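You operate a simulated robot arm through the tools that you are given. There is no shell and no other tool.

The job below is to be done with a simulated robot arm. You get a single attempt, and the scene is never put back.

TASK
Switch off the Mains socket, unplug the drum and wind its cable in.
Fine: the socket over the steel table; switch off before the plug comes out; lay the plug on the steel table; brake off to wind, on again at the end; the lantern's plug stays.

The check looks at the end state, three seconds after you hand in, the way a careful person would. Anything else that was tipped, shoved, dropped, spilled or broken makes it a failure.

THE ROBOT
A 6-joint arm with a two-finger gripper, fixed in place. Base frame: the origin is on the floor under the middle of its stand, x ahead of it, y to its left, z up. Readings come in mm, rad, newtons and seconds.
It reaches about 1417 mm from its shoulder. Its first joint turns from -2.897 to 2.897 rad. Payload 3.43 kg.
The tool frame sits at the grasp point between the pads (the TCP): z along the fingers, y along the line on which they close. The tips reach 20 mm beyond it. The gripper opens to 190 mm; its body begins 248 mm behind the TCP.
Orientation is that of the tool frame in the base frame, as a unit quaternion [x, y, z, w]. With the fingers straight down and closing along the base's y, the tool's x points along the base's -x, its y along +y and its z along -z.

THE INTERFACE
- The arm moves only by the tool play_rows. Its argument "plan" is a list of rows, each an object (a shift or turn left out is 0, a gripper value left out holds the last) with "travel": the shift along the tool's x, y, z in units of 250 mm (1.0 is 250 mm), a list of three; "angular": the turn, a rotation vector about the tool's x, y, z in units of 60 degrees (1.0 is 60 degrees), a list of three. In form: [{"travel": [tx, ty, tz], "angular": [wx, wy, wz]}, ...]. A call has 1 to 20 rows; each row is the pose to reach, as a shift and turn from the pose commanded when the call began, along the tool's axes at that moment. "fingers" is the gripper command, from -1 (fully open) to 1 (shut), values between in proportion, set as the call begins (left out, the last holds). A call with a number of a shift or a turn outside -1 to 1 is refused whole. A row lasts 0.2 s, in which the tool goes at most 50 mm and 0.15 rad; a call with a longer step from one row to the next is refused whole, and so is a gripper value outside its range. Where a pose cannot be reached the arm comes as near as it can. A force on the tool above 90 N (or 10 N above the force at the start of the call, whichever is more), or a blocked arm, ends the call early, and 0.2 s more pass. Each finger travels about 153 mm/s and halts on what it meets, pressing with about 24 N; the grip force reading is that of the motor and also rises with nothing between the fingers. The clock runs only during rows and for 0.2 s after the last one: add rows that repeat a pose to give the fingers time. It gives the time, the measured TCP pose, the force on the tool (base axes), the opening and the grip force at its end, in the units of the frame above (readings bear some noise), with the torque about the TCP (base axes, N m) and any sound that the robot's microphone picked up.
- Cameras (640 x 400 px; columns grow to the right, rows downward): "scene" is fixed at [51.1, -649, 1448.2]; the picture's right is [0.45, -0.90, 0.00], its down [-0.43, -0.21, -0.88] and it looks along [0.79, 0.39, -0.48] (base axes); focal length 281 px, centre (320, 200). "wrist" rides on the gripper at [70, -8, -288] in the tool frame; the picture's right is [0.12, 0.99, 0.00], its down [-0.96, 0.12, -0.25] and it looks along [-0.25, 0.03, 0.97] (tool axes); focal length 261 px, centre (320, 200). There is no depth. A picture from a camera that has moved, and an enlarged one, comes with that camera's place and axes in the base frame and with its lens.
- capture(camera): a new picture of that camera. No time passes.
- lift_body(by): moves the trunk up (or, below 0, down) by that many mm; the arm rides with it, the base frame stays. It gives what a move gives, with no picture.
- close_up(camera, box): a new picture of the part [left, top, right, bottom] of that camera's present view, enlarged. No time passes.
- sign_off(): hands the job in; it is judged then, once.

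Nothing tells you positions but the pictures and the camera data. Unless the task says otherwise, let go and move clear before handing in.

The tools are called after "Call:" as name(argument=value, ...) on one line, values as JSON. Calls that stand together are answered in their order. play_rows: Moves the arm, as the interface text tells. Its arguments: {"type":"object","properties":{"plan":{"type":"array","items":{"type":"object","properties":{"travel":{"type":"array","items":{"type":"number"}},"angular":{"type":"array","items":{"type":"number"}}}}},"fingers":{"type":"number"}},"required":["plan"]} The other tools are called the same way: lift_body (by) moves the trunk up or down; capture (camera) takes a picture; close_up (camera, box) takes an enlarged picture of a part of a camera's view; sign_off () hands the job in.

At the start:

```text
time: 0.0
tool_pos: [576.3, 2.5, 1315.8]
ee_rot: [0.0, 1.0, 0.0, 0.0]
wrist_force: [-0.1, 0.5, 0.2]
ft_torque: [-0.01, -0.03, 0.0]
width: 190.1
grasp_force: 0.0
trunk travel left (down, up): [-350.0, 90.0]
```

scene: 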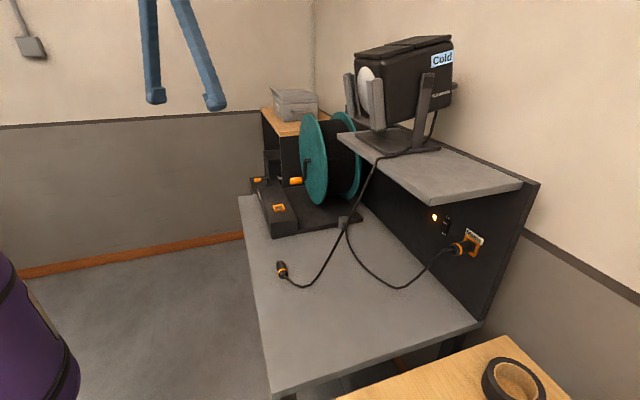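
wrist: 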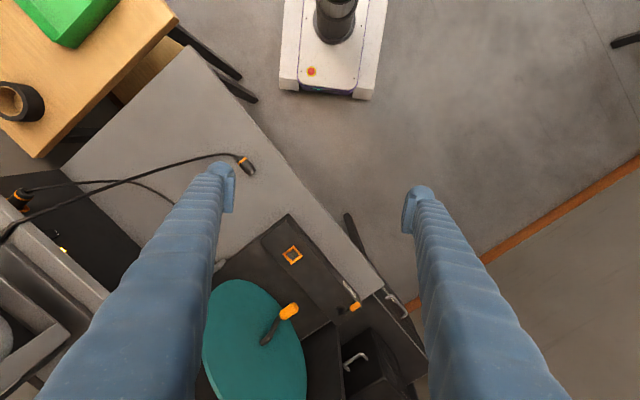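

I see a steel table with a cable drum (teal flanges, orange crank handle), a floodlight/lantern on a shelf, and a socket with a plug on the back panel. I'll look closer before moving anything.

Call:
close_up(camera="scene", box=[400, 180, 540, 280])

Call:
close_up(camera="scene", box=[230, 90, 390, 250])

Call:
close_up(camera="scene", box=[240, 180, 480, 330])

Call:
close_up(camera="wrist", box=[200, 200, 440, 400])

Call:
close_up(camera="wrist", box=[0, 130, 280, 305])

Call:
close_up(camera="scene", box=[330, 20, 490, 180])

```text
4.00 times, centred on (470, 230) of scene
camera zoom: at [51.1, -649.0, 1448.2], right [0.45, -0.9, 0.0], down [-0.43, -0.21, -0.88], along [0.79, 0.39, -0.48], focal length 1124 px, centre (-280, 80)
```

zoom: 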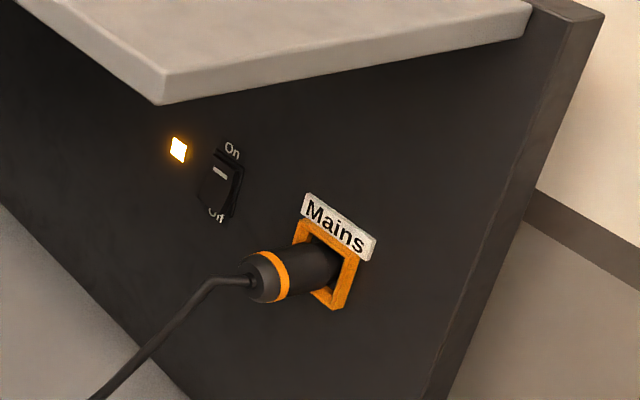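

```text
2.50 times, centred on (310, 170) of scene
camera zoom: at [51.1, -649.0, 1448.2], right [0.45, -0.9, 0.0], down [-0.43, -0.21, -0.88], along [0.79, 0.39, -0.48], focal length 702 px, centre (345, 275)
```

zoom: 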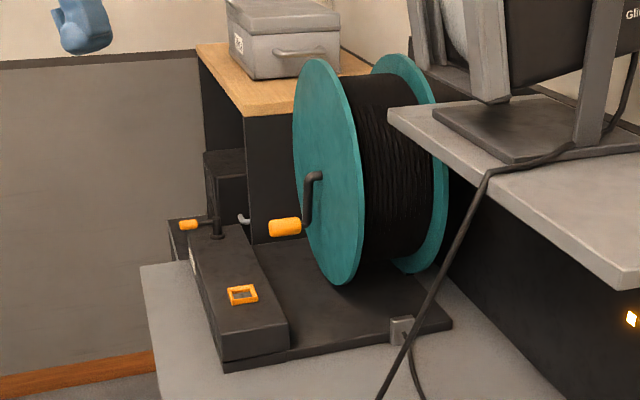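

```text
2.67 times, centred on (360, 255) of scene
camera zoom: at [51.1, -649.0, 1448.2], right [0.45, -0.9, 0.0], down [-0.43, -0.21, -0.88], along [0.79, 0.39, -0.48], focal length 749 px, centre (213, 53)
```

zoom: 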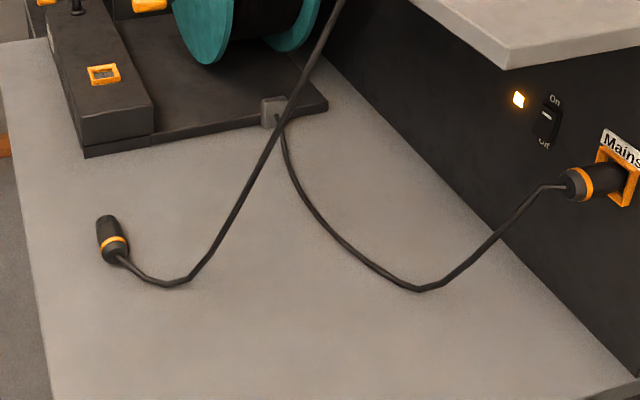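

```text
2.00 times, centred on (320, 300) of wrist
camera zoom: at [505.7, -6.2, 1604.7], right [-0.12, 0.99, 0.0], down [0.96, 0.12, 0.25], along [0.25, 0.03, -0.97], focal length 521 px, centre (320, 0)
```

zoom: 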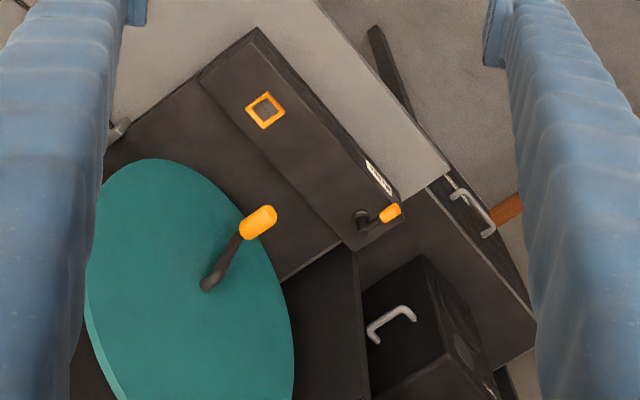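

```text
2.29 times, centred on (140, 218) of wrist
camera zoom: at [505.7, -6.2, 1604.7], right [-0.12, 0.99, 0.0], down [0.96, 0.12, 0.25], along [0.25, 0.03, -0.97], focal length 596 px, centre (731, 160)
```

zoom: 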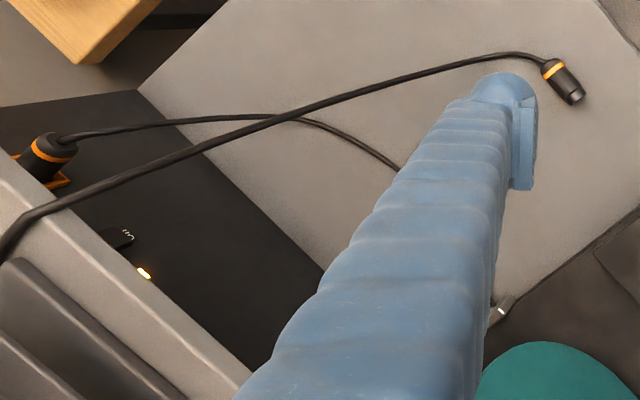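

```text
2.50 times, centred on (410, 100) of scene
camera zoom: at [51.1, -649.0, 1448.2], right [0.45, -0.9, 0.0], down [-0.43, -0.21, -0.88], along [0.79, 0.39, -0.48], focal length 702 px, centre (95, 450)
```

zoom: 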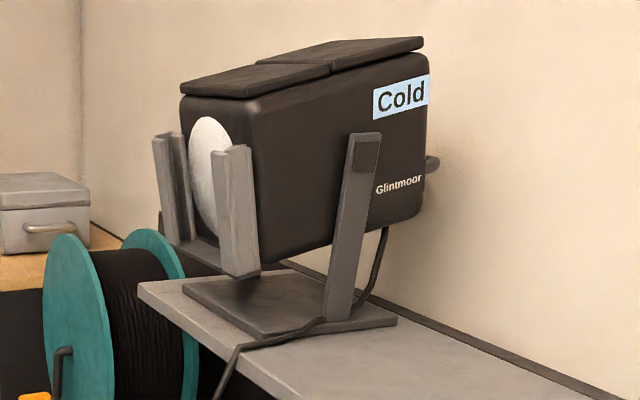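

From these two views the table sits at about 45° to the base frame. The drum's cable runs through a grey guide to the plug in "Mains", and the lantern's plug lies loose on the table. I'll zoom in on the brake lever, the crank, the window and the cable routing before moving.

Call:
close_up(camera="wrist", box=[330, 280, 394, 320])

Call:
close_up(camera="scene", box=[240, 165, 304, 205])

Call:
close_up(camera="wrist", box=[260, 230, 324, 270])

Call:
close_up(camera="scene", box=[300, 180, 396, 240])

Call:
close_up(camera="scene", box=[430, 205, 494, 260])

Call:
close_up(camera="scene", box=[280, 110, 376, 210])

```text
10.00 times, centred on (362, 300) of wrist
camera zoom: at [505.7, -6.2, 1604.7], right [-0.12, 0.99, 0.0], down [0.96, 0.12, 0.25], along [0.25, 0.03, -0.97], focal length 2606 px, centre (-100, -800)
```

zoom: 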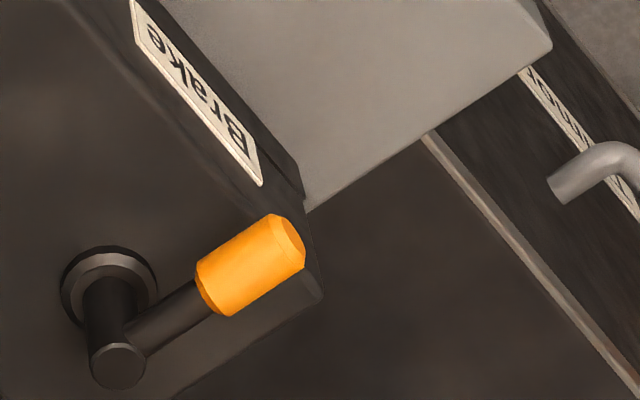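

```text
10.00 times, centred on (272, 185) of scene
camera zoom: at [51.1, -649.0, 1448.2], right [0.45, -0.9, 0.0], down [-0.43, -0.21, -0.88], along [0.79, 0.39, -0.48], focal length 2809 px, centre (800, 350)
```

zoom: 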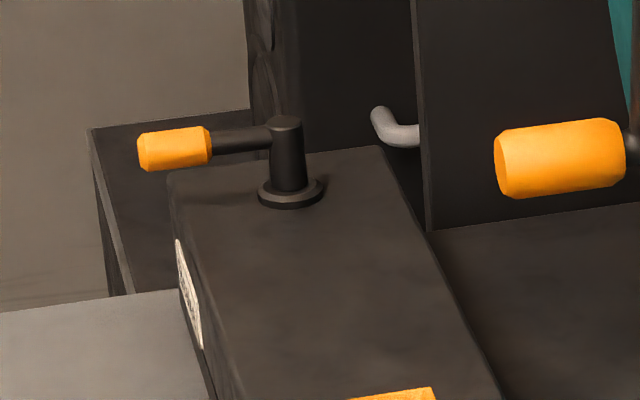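

```text
10.00 times, centred on (292, 250) of wrist
camera zoom: at [505.7, -6.2, 1604.7], right [-0.12, 0.99, 0.0], down [0.96, 0.12, 0.25], along [0.25, 0.03, -0.97], focal length 2606 px, centre (600, -300)
```

zoom: 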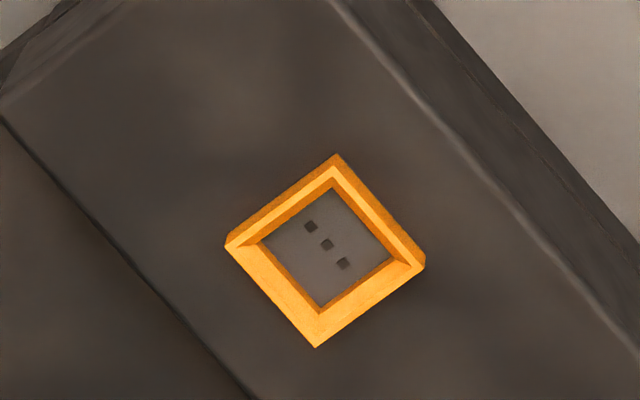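

```text
6.67 times, centred on (348, 210) of scene
camera zoom: at [51.1, -649.0, 1448.2], right [0.45, -0.9, 0.0], down [-0.43, -0.21, -0.88], along [0.79, 0.39, -0.48], focal length 1873 px, centre (133, 133)
```

zoom: 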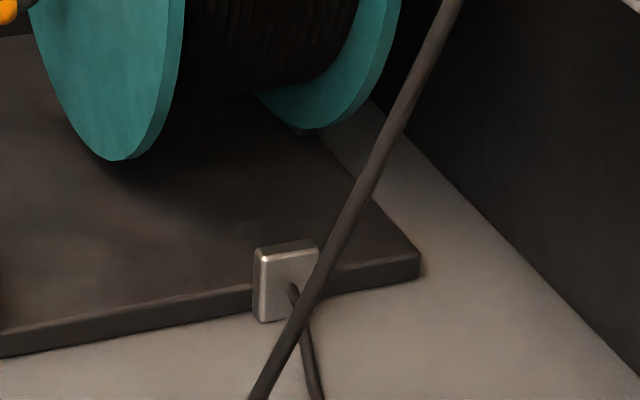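

```text
7.27 times, centred on (462, 232) of scene
camera zoom: at [51.1, -649.0, 1448.2], right [0.45, -0.9, 0.0], down [-0.43, -0.21, -0.88], along [0.79, 0.39, -0.48], focal length 2043 px, centre (-713, -36)
```

zoom: 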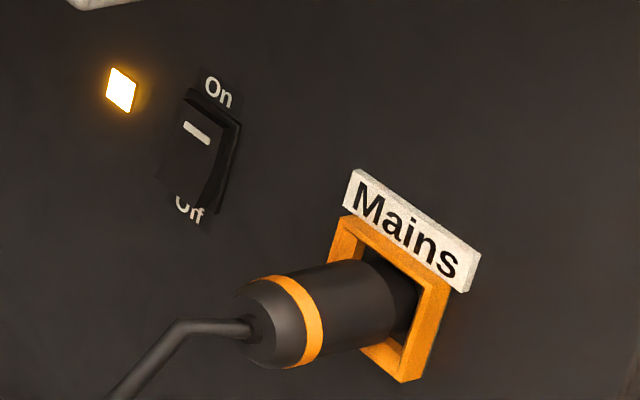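

```text
4.00 times, centred on (328, 160) of scene
camera zoom: at [51.1, -649.0, 1448.2], right [0.45, -0.9, 0.0], down [-0.43, -0.21, -0.88], along [0.79, 0.39, -0.48], focal length 1124 px, centre (288, 360)
```

zoom: 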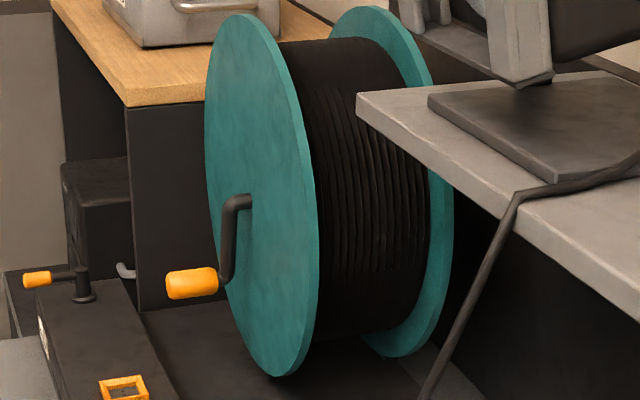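

The plug in Mains is the drum's, and the rocker's lower "Off" half stands proud, so that is the half to press. The brake lever sits on the black box with its knob pointing to the front. I'll shut the fingers and swing the tool towards a horizontal pose facing the panel, staying clear of everything.

Call:
play_rows(plan=[{"travel": [-0.071, -0.087, 0.009], "angular": [0.0419, -0.1011, 0.0419]}, {"travel": [-0.142, -0.174, 0.018], "angular": [0.0837, -0.2021, 0.0837]}, {"travel": [-0.213, -0.261, 0.027], "angular": [0.1256, -0.3032, 0.1256]}, {"travel": [-0.283, -0.347, 0.037], "angular": [0.1674, -0.4043, 0.1674]}, {"travel": [-0.354, -0.434, 0.046], "angular": [0.2093, -0.5054, 0.2093]}, {"travel": [-0.425, -0.521, 0.055], "angular": [0.2511, -0.6064, 0.2511]}, {"travel": [-0.496, -0.608, 0.064], "angular": [0.293, -0.7075, 0.293]}, {"travel": [-0.496, -0.608, 0.064], "angular": [0.293, -0.7075, 0.293]}], fingers=1)

```text
time: 1.8
tool_pos: [699.6, -147.9, 1301.2]
ee_rot: [0.15, 0.909, -0.149, 0.359]
wrist_force: [0.6, -0.1, -0.6]
ft_torque: [-0.01, 0.02, -0.04]
width: 0.0
grasp_force: 23.8
trunk travel left (down, up): [-350.0, 90.0]
```

The arm reached the commanded pose with the fingers shut. Next comes the second half of the rotation, in place.

Call:
play_rows(plan=[{"angular": [0.0419, -0.1011, 0.0419]}, {"angular": [0.0837, -0.2021, 0.0837]}, {"angular": [0.1256, -0.3032, 0.1256]}, {"angular": [0.1674, -0.4043, 0.1674]}, {"angular": [0.2093, -0.5054, 0.2093]}, {"angular": [0.2511, -0.6064, 0.2511]}, {"angular": [0.293, -0.7075, 0.293]}, {"angular": [0.293, -0.7075, 0.293]}])

Call:
capture(camera="wrist")

Call:
capture(camera="scene")

```text
time: 3.6
tool_pos: [702.8, -147.5, 1358.8]
ee_rot: [0.249, 0.713, -0.264, 0.6]
wrist_force: [0.2, -0.4, -0.5]
ft_torque: [-0.02, 0.01, 0.02]
width: 0.0
grasp_force: 24.9
out of reach, approached as far as the arm can: row 3, 4, 5, 6, 7, 8
trunk travel left (down, up): [-350.0, 90.0]
```

```text
taken
camera wrist: at [476.8, 42.3, 1330.9], right [0.65, 0.74, -0.19], down [0.05, 0.21, 0.98], along [0.76, -0.64, 0.1], focal length 261 px, centre (320, 200)
```

wrist: 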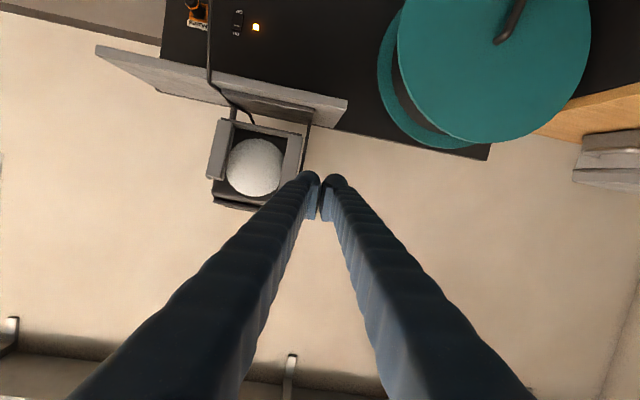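

```text
taken
```

scene: 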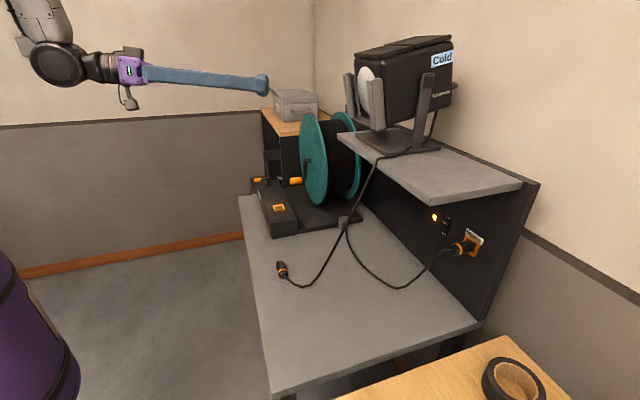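

The horizontal pose is only about 8° short here, because the arm is folded too tightly this high up. I'll go lower towards the switch, yawing the tool a little so the gripper body stays away from the lantern's hanging cable.

Call:
play_rows(plan=[{"travel": [0.112, -0.116, 0.033], "angular": [-0.028, 0, 0]}, {"travel": [0.224, -0.232, 0.067], "angular": [-0.056, 0, 0]}, {"travel": [0.336, -0.348, 0.1], "angular": [-0.083, 0, 0]}, {"travel": [0.448, -0.464, 0.134], "angular": [-0.111, 0, 0]}, {"travel": [0.56, -0.58, 0.167], "angular": [-0.139, 0, 0]}, {"travel": [0.672, -0.696, 0.2], "angular": [-0.167, 0, 0]}, {"travel": [0.672, -0.696, 0.2], "angular": [-0.167, 0, 0]}])

Call:
capture(camera="scene")

```text
time: 5.2
tool_pos: [727.1, -364.3, 1201.3]
ee_rot: [0.157, 0.756, -0.256, 0.581]
wrist_force: [1.3, -0.9, -0.5]
ft_torque: [0.02, -0.01, 0.14]
width: 0.0
grasp_force: 23.9
out of reach, approached as far as the arm can: row 1, 2, 3, 4, 5, 6, 7
trunk travel left (down, up): [-350.0, 90.0]
```

```text
taken
```

scene: 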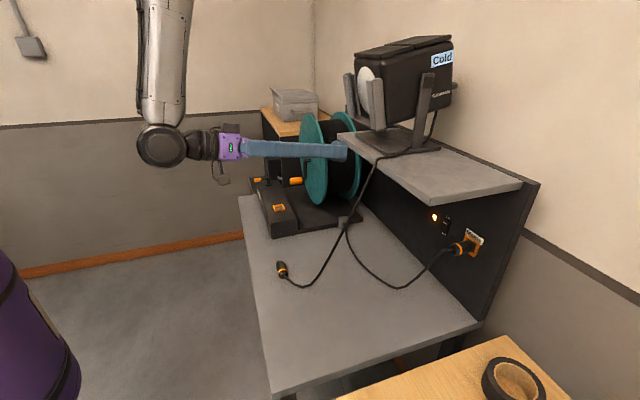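

The arm can't pull its wrist that close to the column from this height, so I'll lower the trunk. The tool is in free air ahead of the shelf edge, with the lantern cable off to the side.

Call:
lift_body(by=-150)

Call:
capture(camera="scene")

Call:
capture(camera="wrist")

```text
time: 7.0
tool_pos: [726.0, -363.0, 1050.4]
ee_rot: [0.157, 0.756, -0.256, 0.581]
wrist_force: [-1.2, -0.4, -0.3]
ft_torque: [0.02, 0.03, 0.05]
width: 0.0
grasp_force: 24.3
trunk travel left (down, up): [-200.0, 240.0]
```

```text
taken
```

scene: 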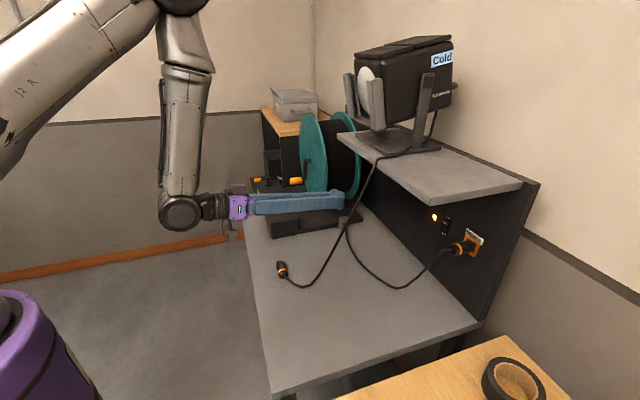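

```text
taken
camera wrist: at [472.5, -211.7, 1041.8], right [0.5, 0.81, -0.32], down [0.13, 0.29, 0.95], along [0.86, -0.51, 0.04], focal length 261 px, centre (320, 200)
```

wrist: 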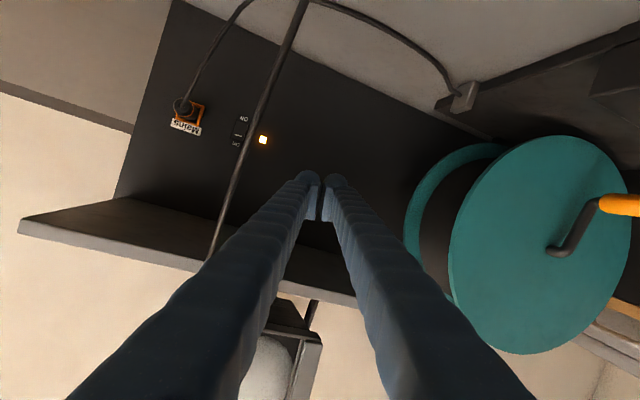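

The trunk is down 150 mm and the elbow stays up. The lantern cable still hangs between the tool and the switch. I'll run a zero-shift row to check what pose the controller takes as commanded now.

Call:
play_rows(plan=[{"travel": [0, 0, 0]}, {"travel": [0, 0, 0]}])

```text
time: 7.5
tool_pos: [726.5, -363.0, 1050.6]
ee_rot: [0.157, 0.757, -0.256, 0.581]
wrist_force: [-0.7, -0.6, -0.8]
ft_torque: [-0.02, -0.03, -0.03]
width: 0.2
grasp_force: 24.1
trunk travel left (down, up): [-200.0, 240.0]
```

The controller now takes the present pose as commanded. I'll pull back and pitch the tool down so the wrist stays reachable, then pass in front of the hanging lantern cable before approaching the switch.

Call:
play_rows(plan=[{"travel": [0.034, 0, -0.064], "angular": [-0.0247, 0.106, 0.0242]}, {"travel": [0.067, 0.001, -0.127], "angular": [-0.0493, 0.212, 0.0483]}, {"travel": [0.101, 0.001, -0.191], "angular": [-0.074, 0.318, 0.0725]}, {"travel": [0.134, 0.001, -0.255], "angular": [-0.0987, 0.424, 0.0967]}, {"travel": [0.168, 0.002, -0.318], "angular": [-0.1233, 0.53, 0.1208]}, {"travel": [0.2015, 0.002, -0.382], "angular": [-0.148, 0.636, 0.145]}, {"travel": [0.2015, 0.002, -0.382], "angular": [-0.148, 0.636, 0.145]}])

Call:
capture(camera="scene")

```text
time: 9.2
tool_pos: [643.6, -291.2, 1019.8]
ee_rot: [0.253, 0.905, -0.095, 0.328]
wrist_force: [0.8, 0.6, 0.5]
ft_torque: [-0.01, 0.03, -0.02]
width: 0.0
grasp_force: 23.3
out of reach, approached as far as the arm can: row 1, 2, 3, 4, 5, 6, 7
trunk travel left (down, up): [-200.0, 240.0]
```

```text
taken
```

scene: 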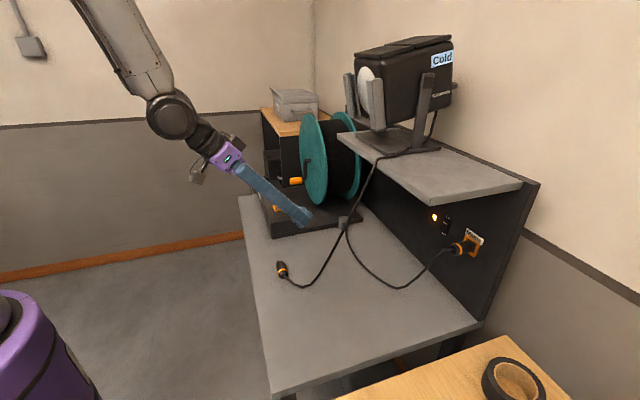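

That pose came out within about 20 mm of the command, in front of the lantern cable. I'll slide sideways along the front of the cable to the switch side.

Call:
play_rows(plan=[{"travel": [0, -0.15, 0]}, {"travel": [0, -0.3, 0]}, {"travel": [0, -0.45, 0]}, {"travel": [0, -0.6, 0]}, {"travel": [0, -0.75, 0]}, {"travel": [0, -0.75, 0]}])

Call:
capture(camera="scene")

Call:
capture(camera="wrist")

```text
time: 10.6
tool_pos: [604.4, -349.3, 1005.9]
ee_rot: [0.292, 0.891, -0.119, 0.327]
wrist_force: [-0.7, 0.3, -1.2]
ft_torque: [0.01, -0.01, 0.01]
width: 0.0
grasp_force: 24.2
out of reach, approached as far as the arm can: row 1, 2, 3, 4, 5, 6
trunk travel left (down, up): [-200.0, 240.0]
```

```text
taken
```

scene: 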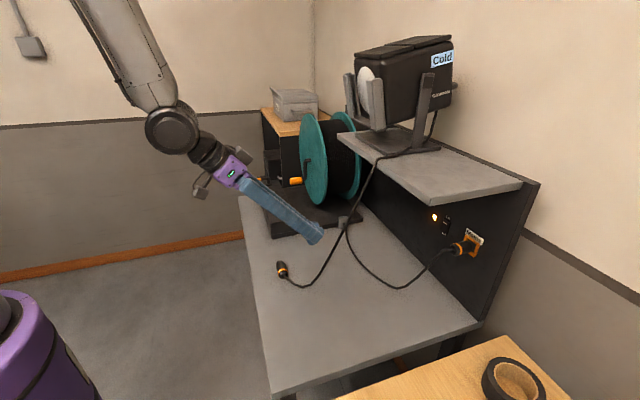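

```text
taken
camera wrist: at [407.7, -210.5, 1179.8], right [0.52, 0.85, -0.1], down [0.54, -0.23, 0.81], along [0.67, -0.48, -0.57], focal length 261 px, centre (320, 200)
```

wrist: 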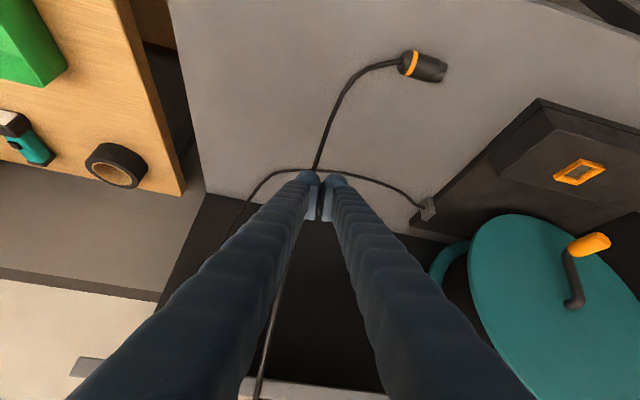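

A wrist joint seems to be stuck at its limit on this branch. I'll go back to a tool-down pose with the first joint turned to the panel direction and then pitch up in the arm's own plane. A tiny trunk move first makes the actual pose the commanded one.

Call:
lift_body(by=2)

```text
time: 11.1
tool_pos: [604.1, -348.9, 1007.6]
ee_rot: [0.291, 0.891, -0.119, 0.327]
wrist_force: [-0.2, -0.5, 0.1]
ft_torque: [-0.05, 0.0, 0.03]
width: 0.0
grasp_force: 24.0
trunk travel left (down, up): [-202.0, 238.0]
```

Now to the tool-down pose with the arm turned towards the panel.

Call:
play_rows(plan=[{"travel": [-0.004, -0.0755, -0.0765], "angular": [0.0049, 0.1131, 0.0232]}, {"travel": [-0.007, -0.151, -0.153], "angular": [0.0099, 0.2262, 0.0464]}, {"travel": [-0.011, -0.2265, -0.2295], "angular": [0.0148, 0.3393, 0.0696]}, {"travel": [-0.015, -0.302, -0.306], "angular": [0.0197, 0.4523, 0.0928]}, {"travel": [-0.018, -0.3775, -0.3825], "angular": [0.0247, 0.5654, 0.116]}, {"travel": [-0.022, -0.453, -0.459], "angular": [0.0296, 0.6785, 0.1392]}, {"travel": [-0.022, -0.453, -0.459], "angular": [0.0296, 0.6785, 0.1392]}])

Call:
capture(camera="scene")

```text
time: 12.9
tool_pos: [407.7, -502.9, 1123.5]
ee_rot: [0.327, 0.932, -0.153, -0.04]
wrist_force: [-0.2, -0.1, -0.7]
ft_torque: [0.06, -0.03, 0.01]
width: 0.0
grasp_force: 23.8
out of reach, approached as far as the arm can: row 2, 3, 4
trunk travel left (down, up): [-202.0, 238.0]
stopped in row 7: the arm was blocked; the commanded pose is now the measured one
```

```text
taken
```

scene: 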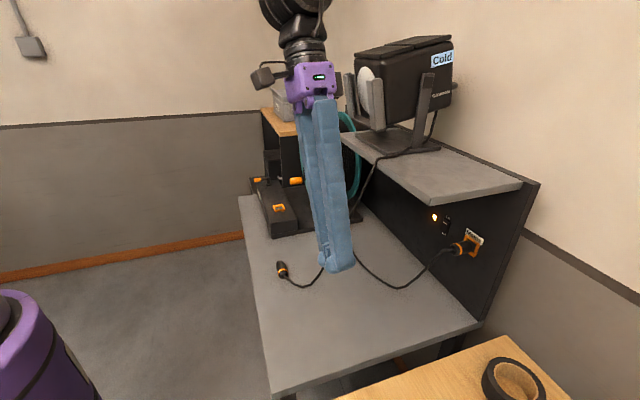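

The wrist unwound through another configuration and the call stopped, but nothing in the scene was touched. I'll settle onto the clean tool-down pose from here.

Call:
play_rows(plan=[{"travel": [0.008, 0.104, -0.0144], "angular": [-0.0601, 0.0083, 0.0209]}, {"travel": [0.016, 0.208, -0.0288], "angular": [-0.1202, 0.0165, 0.0418]}, {"travel": [0.024, 0.312, -0.0432], "angular": [-0.1804, 0.0248, 0.0628]}, {"travel": [0.032, 0.416, -0.0576], "angular": [-0.2405, 0.033, 0.0837]}, {"travel": [0.04, 0.52, -0.072], "angular": [-0.3006, 0.0413, 0.1046]}, {"travel": [0.04, 0.52, -0.072], "angular": [-0.3006, 0.0413, 0.1046]}])

Call:
capture(camera="scene")

Call:
capture(camera="wrist")

```text
time: 14.3
tool_pos: [481.4, -395.7, 1099.8]
ee_rot: [0.382, 0.924, 0.0, -0.001]
wrist_force: [0.1, -0.7, -0.2]
ft_torque: [-0.01, 0.0, 0.03]
width: 0.0
grasp_force: 24.2
trunk travel left (down, up): [-202.0, 238.0]
```

```text
taken
```

scene: 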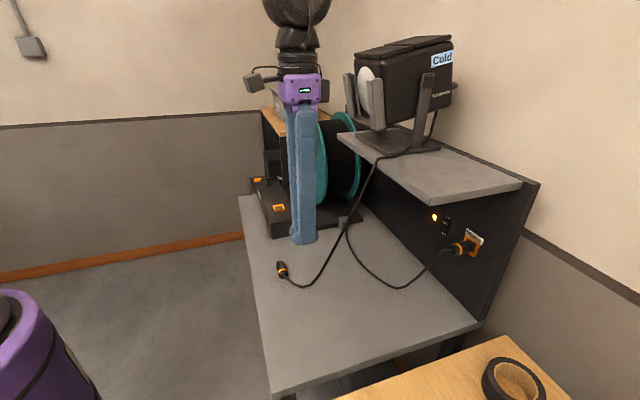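

```text
taken
camera wrist: at [425.7, -353.0, 1387.7], right [0.62, 0.79, 0.0], down [0.76, -0.6, 0.25], along [0.19, -0.15, -0.97], focal length 261 px, centre (320, 200)
```

wrist: 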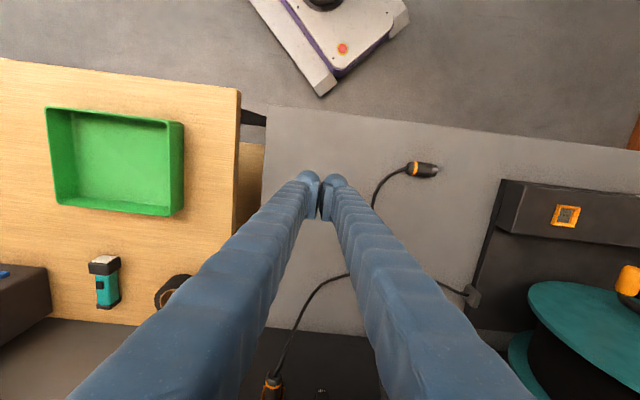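

The configuration is clean now: tool straight down in front of the panel. Next I'll pitch up in the arm plane while moving forward.

Call:
play_rows(plan=[{"travel": [-0.067, -0.013, 0.047], "angular": [0, -0.125, 0]}, {"travel": [-0.133, -0.027, 0.093], "angular": [0, -0.25, 0]}, {"travel": [-0.2, -0.04, 0.14], "angular": [0, -0.375, 0]}, {"travel": [-0.267, -0.053, 0.187], "angular": [0, -0.5, 0]}, {"travel": [-0.333, -0.067, 0.233], "angular": [0, -0.625, 0]}, {"travel": [-0.4, -0.08, 0.28], "angular": [0, -0.75, 0]}, {"travel": [-0.4, -0.08, 0.28], "angular": [0, -0.75, 0]}])

Call:
capture(camera="scene")

```text
time: 15.9
tool_pos: [537.7, -480.6, 1030.2]
ee_rot: [0.353, 0.854, -0.146, 0.353]
wrist_force: [-0.3, 0.0, 0.3]
ft_torque: [0.05, -0.02, -0.01]
width: 0.2
grasp_force: 23.9
out of reach, approached as far as the arm can: row 4
trunk travel left (down, up): [-202.0, 238.0]
```

```text
taken
```

scene: 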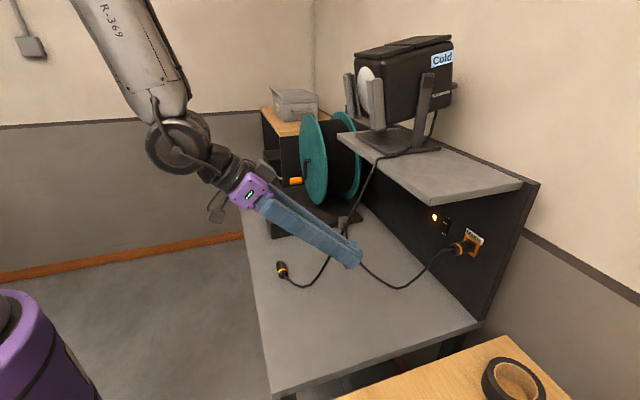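

The tool is now 45° down, in front of the panel and on the switch side of the cable. I'll continue to near-horizontal, yawed 20°, at a standoff from the rocker.

Call:
play_rows(plan=[{"travel": [-0.0655, 0.011, 0.103], "angular": [-0.0506, -0.1017, -0.0252]}, {"travel": [-0.131, 0.022, 0.206], "angular": [-0.1012, -0.2035, -0.0505]}, {"travel": [-0.1965, 0.0325, 0.3095], "angular": [-0.1518, -0.3052, -0.0757]}, {"travel": [-0.262, 0.043, 0.413], "angular": [-0.2024, -0.4069, -0.1009]}, {"travel": [-0.3275, 0.054, 0.516], "angular": [-0.253, -0.5087, -0.1262]}, {"travel": [-0.393, 0.065, 0.619], "angular": [-0.3036, -0.6104, -0.1514]}, {"travel": [-0.393, 0.065, 0.619], "angular": [-0.3036, -0.6104, -0.1514]}])

Call:
capture(camera="scene")

Call:
capture(camera="wrist")

```text
time: 17.5
tool_pos: [677.7, -596.1, 989.4]
ee_rot: [0.163, 0.737, -0.141, 0.641]
wrist_force: [0.3, -0.5, -0.3]
ft_torque: [-0.01, -0.07, 0.13]
width: 0.0
grasp_force: 23.8
trunk travel left (down, up): [-202.0, 238.0]
```

```text
taken
```

scene: 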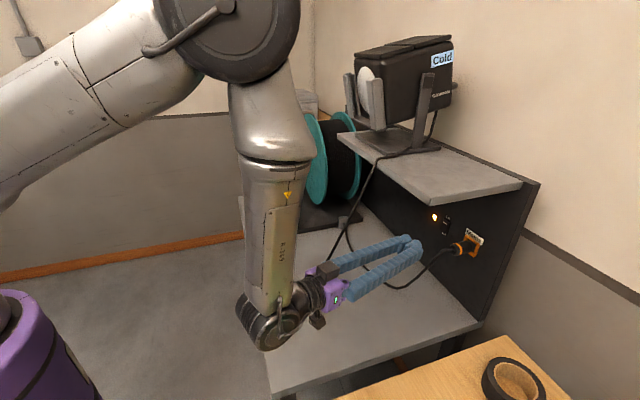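

```text
taken
camera wrist: at [405.6, -480.4, 959.4], right [0.4, 0.91, -0.12], down [-0.05, 0.15, 0.99], along [0.91, -0.39, 0.11], focal length 261 px, centre (320, 200)
```

wrist: 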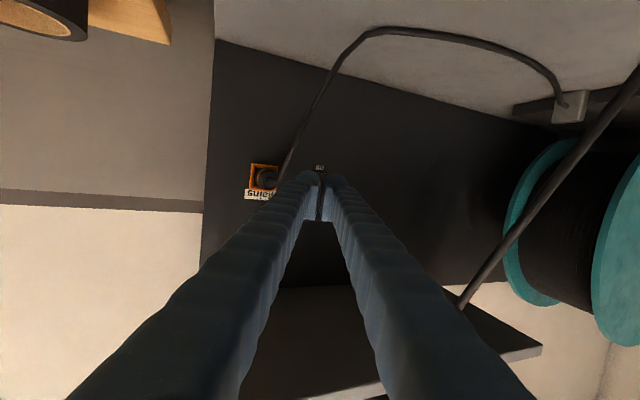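

I'm at the standoff with the fingers shut. The "Off" legend shows just past the tips, matching my estimate of the rocker position. I'll check alignment from the scene camera before pressing.

Call:
close_up(camera="scene", box=[370, 190, 498, 270])

Call:
close_up(camera="wrist", box=[240, 130, 400, 230])

```text
5.00 times, centred on (434, 230) of scene
camera zoom: at [51.1, -649.0, 1448.2], right [0.45, -0.9, 0.0], down [-0.43, -0.21, -0.88], along [0.79, 0.39, -0.48], focal length 1405 px, centre (-250, 50)
```

zoom: 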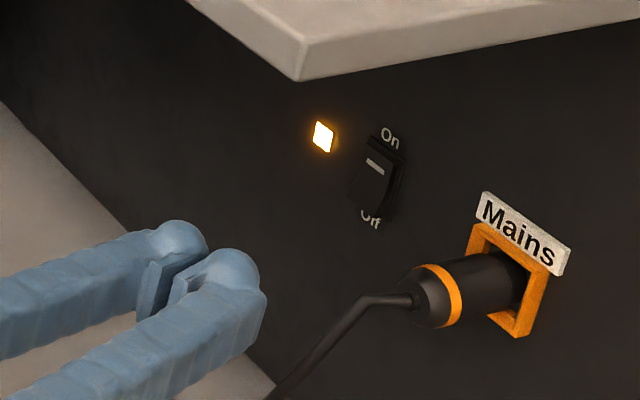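

```text
4.00 times, centred on (320, 180) of wrist
camera zoom: at [405.6, -480.4, 959.4], right [0.4, 0.91, -0.12], down [-0.05, 0.15, 0.99], along [0.91, -0.39, 0.11], focal length 1043 px, centre (320, 280)
```

zoom: 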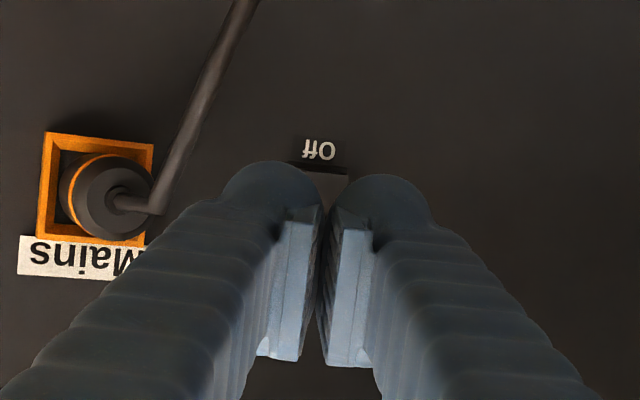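

The fingers end in two rounded tips with a valley between them, so I'll use the left tip alone. I'll shift 16 mm sideways and advance to about 40 mm short.

Call:
play_rows(plan=[{"travel": [0.004, -0.032, 0.1]}, {"travel": [0.008, -0.064, 0.26]}, {"travel": [0.008, -0.064, 0.4]}, {"travel": [0.008, -0.064, 0.52]}, {"travel": [0.008, -0.064, 0.52]}])

Call:
close_up(camera="scene", box=[398, 190, 494, 250])

Call:
close_up(camera="wrist", box=[240, 130, 400, 230])

```text
time: 18.7
tool_pos: [787.0, -664.9, 969.4]
ee_rot: [0.164, 0.737, -0.142, 0.64]
wrist_force: [-0.1, 0.3, 0.6]
ft_torque: [0.0, -0.02, 0.0]
width: 0.2
grasp_force: 24.1
trunk travel left (down, up): [-202.0, 238.0]
```

```text
6.67 times, centred on (446, 220) of scene
camera zoom: at [51.1, -649.0, 1448.2], right [0.45, -0.9, 0.0], down [-0.43, -0.21, -0.88], along [0.79, 0.39, -0.48], focal length 1873 px, centre (-520, 67)
```

zoom: 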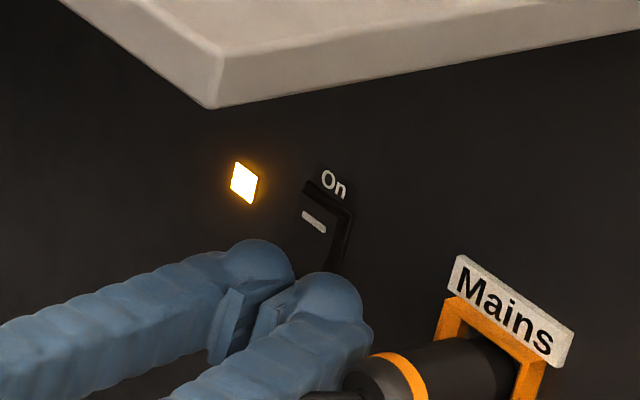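

```text
4.00 times, centred on (320, 180) of wrist
camera zoom: at [515.2, -548.5, 940.3], right [0.4, 0.91, -0.12], down [-0.05, 0.15, 0.99], along [0.91, -0.39, 0.11], focal length 1043 px, centre (320, 280)
```

zoom: 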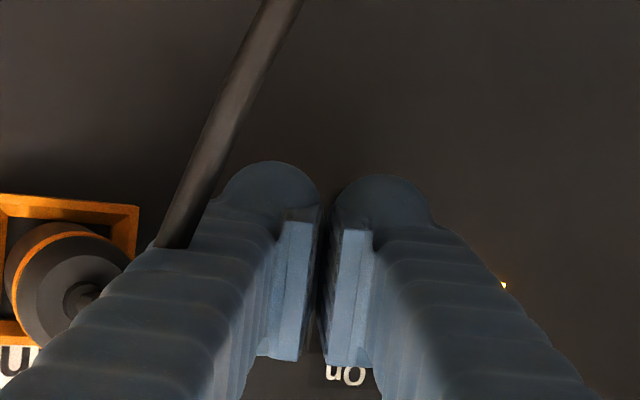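

The right-hand finger is running close to the plug's cable on this line. I'll back off and use the other finger (tool shifted 32 mm the other way), which keeps clear of both cables.

Call:
play_rows(plan=[{"travel": [0, 0, -0.16]}, {"travel": [0, 0, -0.28]}, {"travel": [0, 0.064, -0.28]}, {"travel": [0, 0.128, -0.28]}, {"travel": [0, 0.128, -0.14]}, {"travel": [0, 0.128, 0]}, {"travel": [0, 0.128, 0]}])

Call:
close_up(camera="scene", box=[398, 190, 494, 250])

Call:
close_up(camera="wrist", box=[240, 130, 400, 230])

```text
time: 20.3
tool_pos: [800.5, -634.0, 968.8]
ee_rot: [0.163, 0.738, -0.141, 0.64]
wrist_force: [0.5, 0.4, -0.3]
ft_torque: [-0.02, 0.01, -0.02]
width: 0.0
grasp_force: 24.1
trunk travel left (down, up): [-202.0, 238.0]
```

```text
6.67 times, centred on (446, 220) of scene
camera zoom: at [51.1, -649.0, 1448.2], right [0.45, -0.9, 0.0], down [-0.43, -0.21, -0.88], along [0.79, 0.39, -0.48], focal length 1873 px, centre (-520, 67)
```

zoom: 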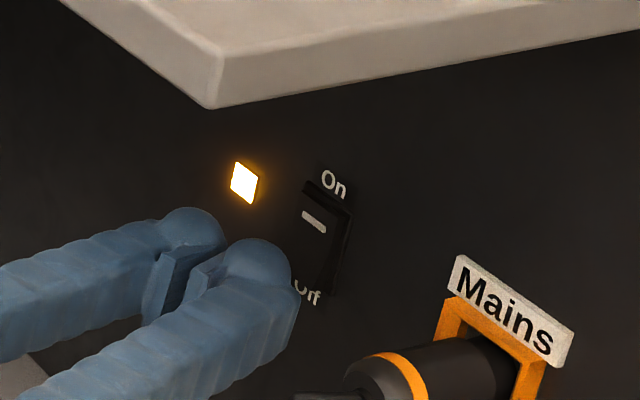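

```text
4.00 times, centred on (320, 180) of wrist
camera zoom: at [529.2, -519.0, 940.2], right [0.4, 0.91, -0.12], down [-0.05, 0.15, 0.99], along [0.91, -0.39, 0.11], focal length 1043 px, centre (320, 280)
```

zoom: 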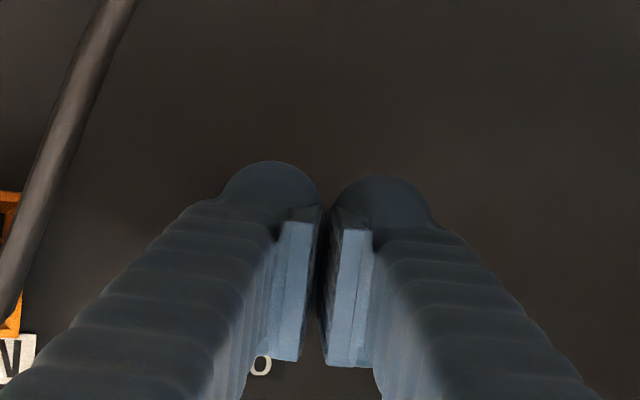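

The tip is now aligned with the rocker's lower half and clear of both cables. I'll press in gently in small steps.

Call:
play_rows(plan=[{"travel": [0, 0, 0.04]}, {"travel": [0, 0, 0.08]}, {"travel": [0, 0, 0.092]}, {"travel": [0, 0, 0.104]}, {"travel": [0, 0, 0.104]}])

Call:
close_up(camera="scene", box=[398, 190, 494, 250])

```text
time: 21.5
tool_pos: [823.6, -645.5, 966.5]
ee_rot: [0.164, 0.738, -0.142, 0.639]
wrist_force: [0.6, -0.6, 0.8]
ft_torque: [-0.01, -0.02, 0.02]
width: 0.0
grasp_force: 23.6
trunk travel left (down, up): [-202.0, 238.0]
```

```text
6.67 times, centred on (446, 220) of scene
camera zoom: at [51.1, -649.0, 1448.2], right [0.45, -0.9, 0.0], down [-0.43, -0.21, -0.88], along [0.79, 0.39, -0.48], focal length 1873 px, centre (-520, 67)
```

zoom: 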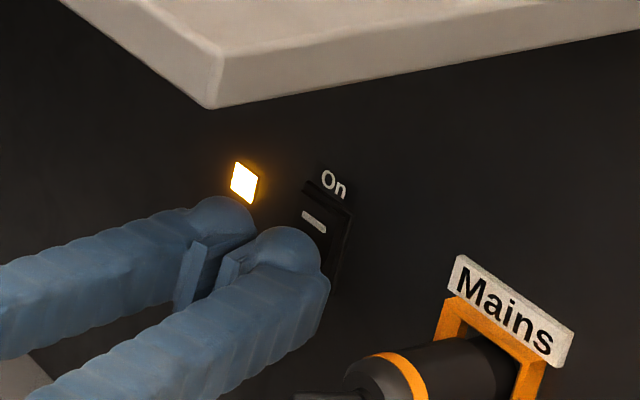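

Call:
play_rows(plan=[{"travel": [0, 0, 0.012]}, {"travel": [0, 0, 0.024]}, {"travel": [0, 0, 0.036]}, {"travel": [0, 0, 0.036]}])

Call:
close_up(camera="scene", box=[398, 190, 494, 250])

```text
time: 22.5
tool_pos: [828.3, -647.8, 962.8]
ee_rot: [0.164, 0.738, -0.141, 0.64]
wrist_force: [-41.7, 24.7, -1.8]
ft_torque: [-0.28, -0.51, -0.65]
width: 0.0
grasp_force: 23.8
trunk travel left (down, up): [-202.0, 238.0]
```

```text
6.67 times, centred on (446, 220) of scene
camera zoom: at [51.1, -649.0, 1448.2], right [0.45, -0.9, 0.0], down [-0.43, -0.21, -0.88], along [0.79, 0.39, -0.48], focal length 1873 px, centre (-520, 67)
```

zoom: 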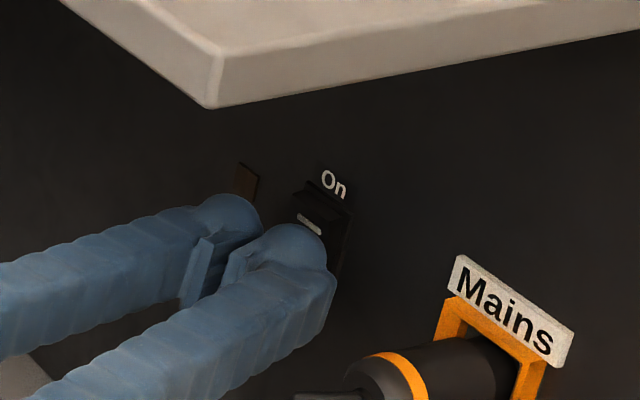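

The light has gone out and the rocker has tipped to Off. I'll back away and confirm it stays there.

Call:
play_rows(plan=[{"travel": [0, 0, -0.04]}, {"travel": [0, 0, -0.2]}, {"travel": [0, 0, -0.4]}, {"travel": [0, 0, -0.6]}, {"travel": [0, 0, -0.68]}, {"travel": [0, 0, -0.68]}])

Call:
close_up(camera="scene", box=[398, 190, 494, 250])

Call:
capture(camera="wrist")

```text
time: 23.9
tool_pos: [678.0, -577.9, 987.9]
ee_rot: [0.163, 0.737, -0.141, 0.64]
wrist_force: [0.0, -0.2, 0.9]
ft_torque: [-0.01, -0.05, 0.04]
width: 0.0
grasp_force: 23.9
trunk travel left (down, up): [-202.0, 238.0]
```

```text
6.67 times, centred on (446, 220) of scene
camera zoom: at [51.1, -649.0, 1448.2], right [0.45, -0.9, 0.0], down [-0.43, -0.21, -0.88], along [0.79, 0.39, -0.48], focal length 1873 px, centre (-520, 67)
```

zoom: 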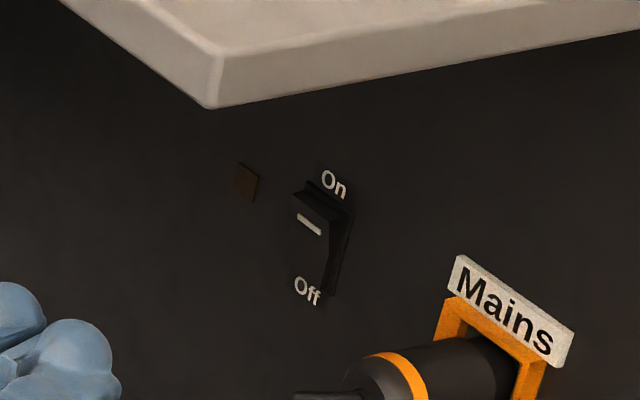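

```text
taken
camera wrist: at [406.3, -462.8, 959.1], right [0.4, 0.91, -0.12], down [-0.05, 0.15, 0.99], along [0.91, -0.39, 0.11], focal length 261 px, centre (320, 200)
```

wrist: 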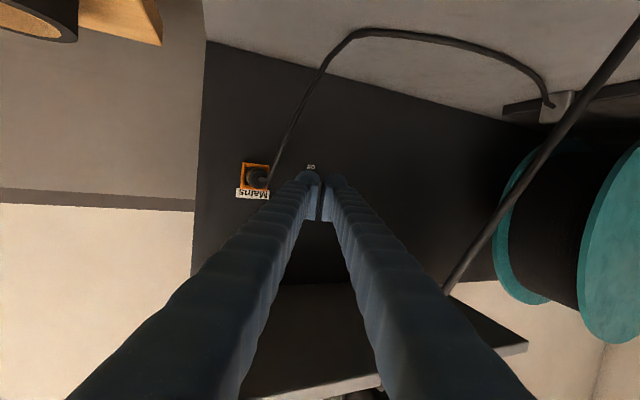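

Rocker confirmed at Off with the lamp dark. Next I'll look closely at the plug to place the grasp.

Call:
close_up(camera="wrist", box=[224, 150, 304, 200])

Call:
close_up(camera="scene", box=[440, 220, 504, 260])

```text
8.00 times, centred on (264, 175) of wrist
camera zoom: at [406.3, -462.8, 959.1], right [0.4, 0.91, -0.12], down [-0.05, 0.15, 0.99], along [0.91, -0.39, 0.11], focal length 2085 px, centre (768, 400)
```

zoom: 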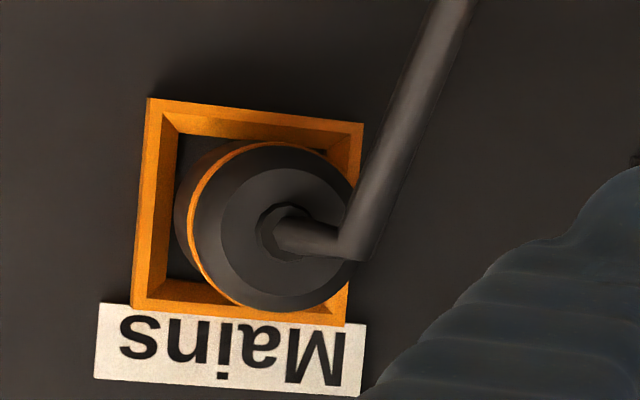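

```text
10.00 times, centred on (472, 240) of scene
camera zoom: at [51.1, -649.0, 1448.2], right [0.45, -0.9, 0.0], down [-0.43, -0.21, -0.88], along [0.79, 0.39, -0.48], focal length 2809 px, centre (-1200, -200)
```

zoom: 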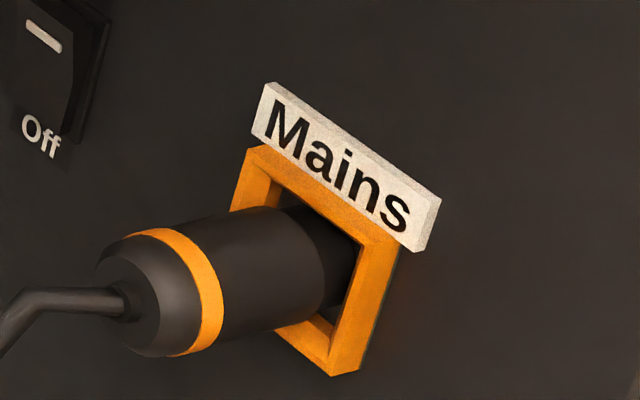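

The plug axis works out at u≈17 mm and z≈982 in panel coordinates, with the rear end about 67 mm off the panel. I'll turn the tool coaxial with it and open the fingers to about 80 mm at a standoff.

Call:
play_rows(plan=[{"travel": [0.009, -0.048, -0.06], "angular": [0.0832, -0.033, 0.0058]}, {"travel": [0.018, -0.095, -0.1], "angular": [0.1664, -0.066, 0.0117]}, {"travel": [0.027, -0.143, -0.1], "angular": [0.2496, -0.099, 0.0175]}, {"travel": [0.0357, -0.1904, -0.0995], "angular": [0.3328, -0.132, 0.0233]}, {"travel": [0.0357, -0.1904, -0.0995], "angular": [0.3328, -0.132, 0.0233]}, {"travel": [0.0357, -0.1904, -0.0995], "angular": [0.3328, -0.132, 0.0233]}], fingers=0.158)

Call:
capture(camera="wrist")

Call:
close_up(camera="scene", box=[340, 180, 500, 280])

```text
time: 25.3
tool_pos: [634.4, -611.4, 981.8]
ee_rot: [0.27, 0.654, -0.27, 0.653]
wrist_force: [0.1, -0.5, -0.3]
ft_torque: [0.02, -0.02, 0.01]
width: 80.0
grasp_force: 0.0
trunk travel left (down, up): [-202.0, 238.0]
```

```text
taken
camera wrist: at [423.6, -414.5, 912.8], right [0.7, 0.7, -0.12], down [-0.09, 0.26, 0.96], along [0.71, -0.66, 0.24], focal length 261 px, centre (320, 200)
```

wrist: 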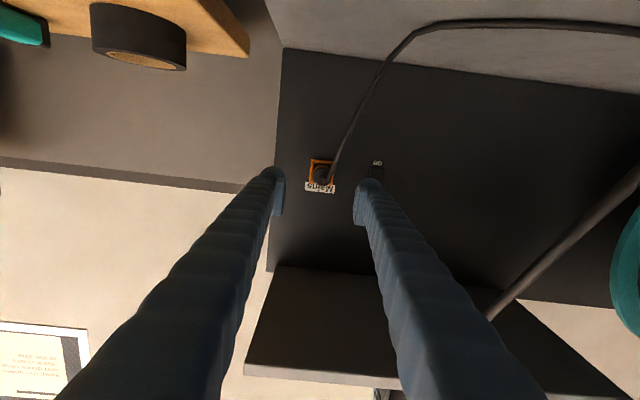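

```text
4.00 times, centred on (420, 230) of scene
camera zoom: at [51.1, -649.0, 1448.2], right [0.45, -0.9, 0.0], down [-0.43, -0.21, -0.88], along [0.79, 0.39, -0.48], focal length 1124 px, centre (-80, 80)
```

zoom: 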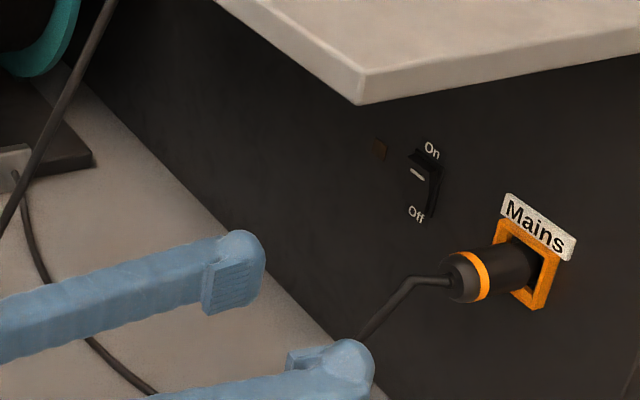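

Call:
close_up(camera="wrist", box=[272, 140, 368, 200])

```text
6.67 times, centred on (320, 170) of wrist
camera zoom: at [423.6, -414.5, 912.8], right [0.7, 0.7, -0.12], down [-0.09, 0.26, 0.96], along [0.71, -0.66, 0.24], focal length 1738 px, centre (320, 400)
```

zoom: 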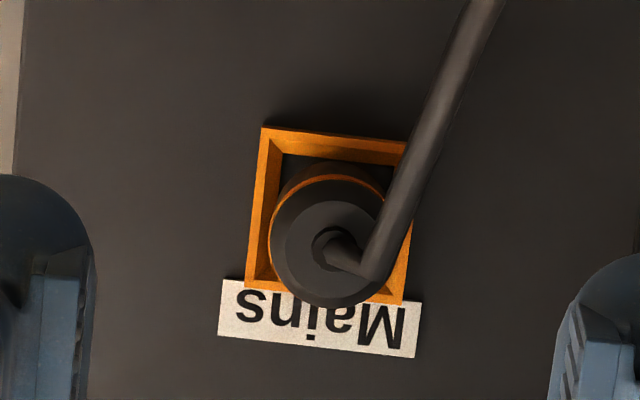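

The plug is centred between the fingers to within about 3 mm. I'll correct that and slide in around it.

Call:
play_rows(plan=[{"travel": [0.006, 0.012, 0.1]}, {"travel": [0.006, 0.012, 0.25]}, {"travel": [0.006, 0.012, 0.4]}, {"travel": [0.006, 0.012, 0.52]}, {"travel": [0.006, 0.012, 0.58]}, {"travel": [0.006, 0.012, 0.62]}, {"travel": [0.006, 0.012, 0.62]}])

Call:
close_up(camera="scene", box=[420, 205, 516, 265])

Call:
close_up(camera="wrist", box=[240, 120, 400, 220])

```text
time: 26.9
tool_pos: [747.9, -717.5, 981.3]
ee_rot: [0.269, 0.655, -0.269, 0.653]
wrist_force: [-1.2, -0.7, -0.3]
ft_torque: [0.01, -0.01, 0.04]
width: 80.1
grasp_force: 0.1
trunk travel left (down, up): [-202.0, 238.0]
```

```text
6.67 times, centred on (468, 235) of scene
camera zoom: at [51.1, -649.0, 1448.2], right [0.45, -0.9, 0.0], down [-0.43, -0.21, -0.88], along [0.79, 0.39, -0.48], focal length 1873 px, centre (-667, -33)
```

zoom: 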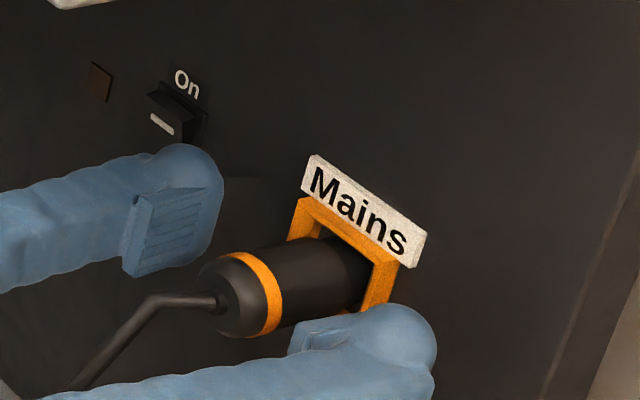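

```text
4.00 times, centred on (320, 170) of wrist
camera zoom: at [536.7, -521.3, 911.2], right [0.7, 0.7, -0.12], down [-0.09, 0.26, 0.96], along [0.71, -0.66, 0.24], focal length 1043 px, centre (320, 320)
```

zoom: 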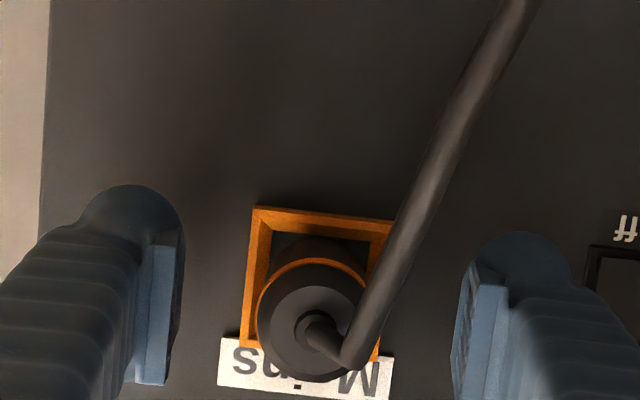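

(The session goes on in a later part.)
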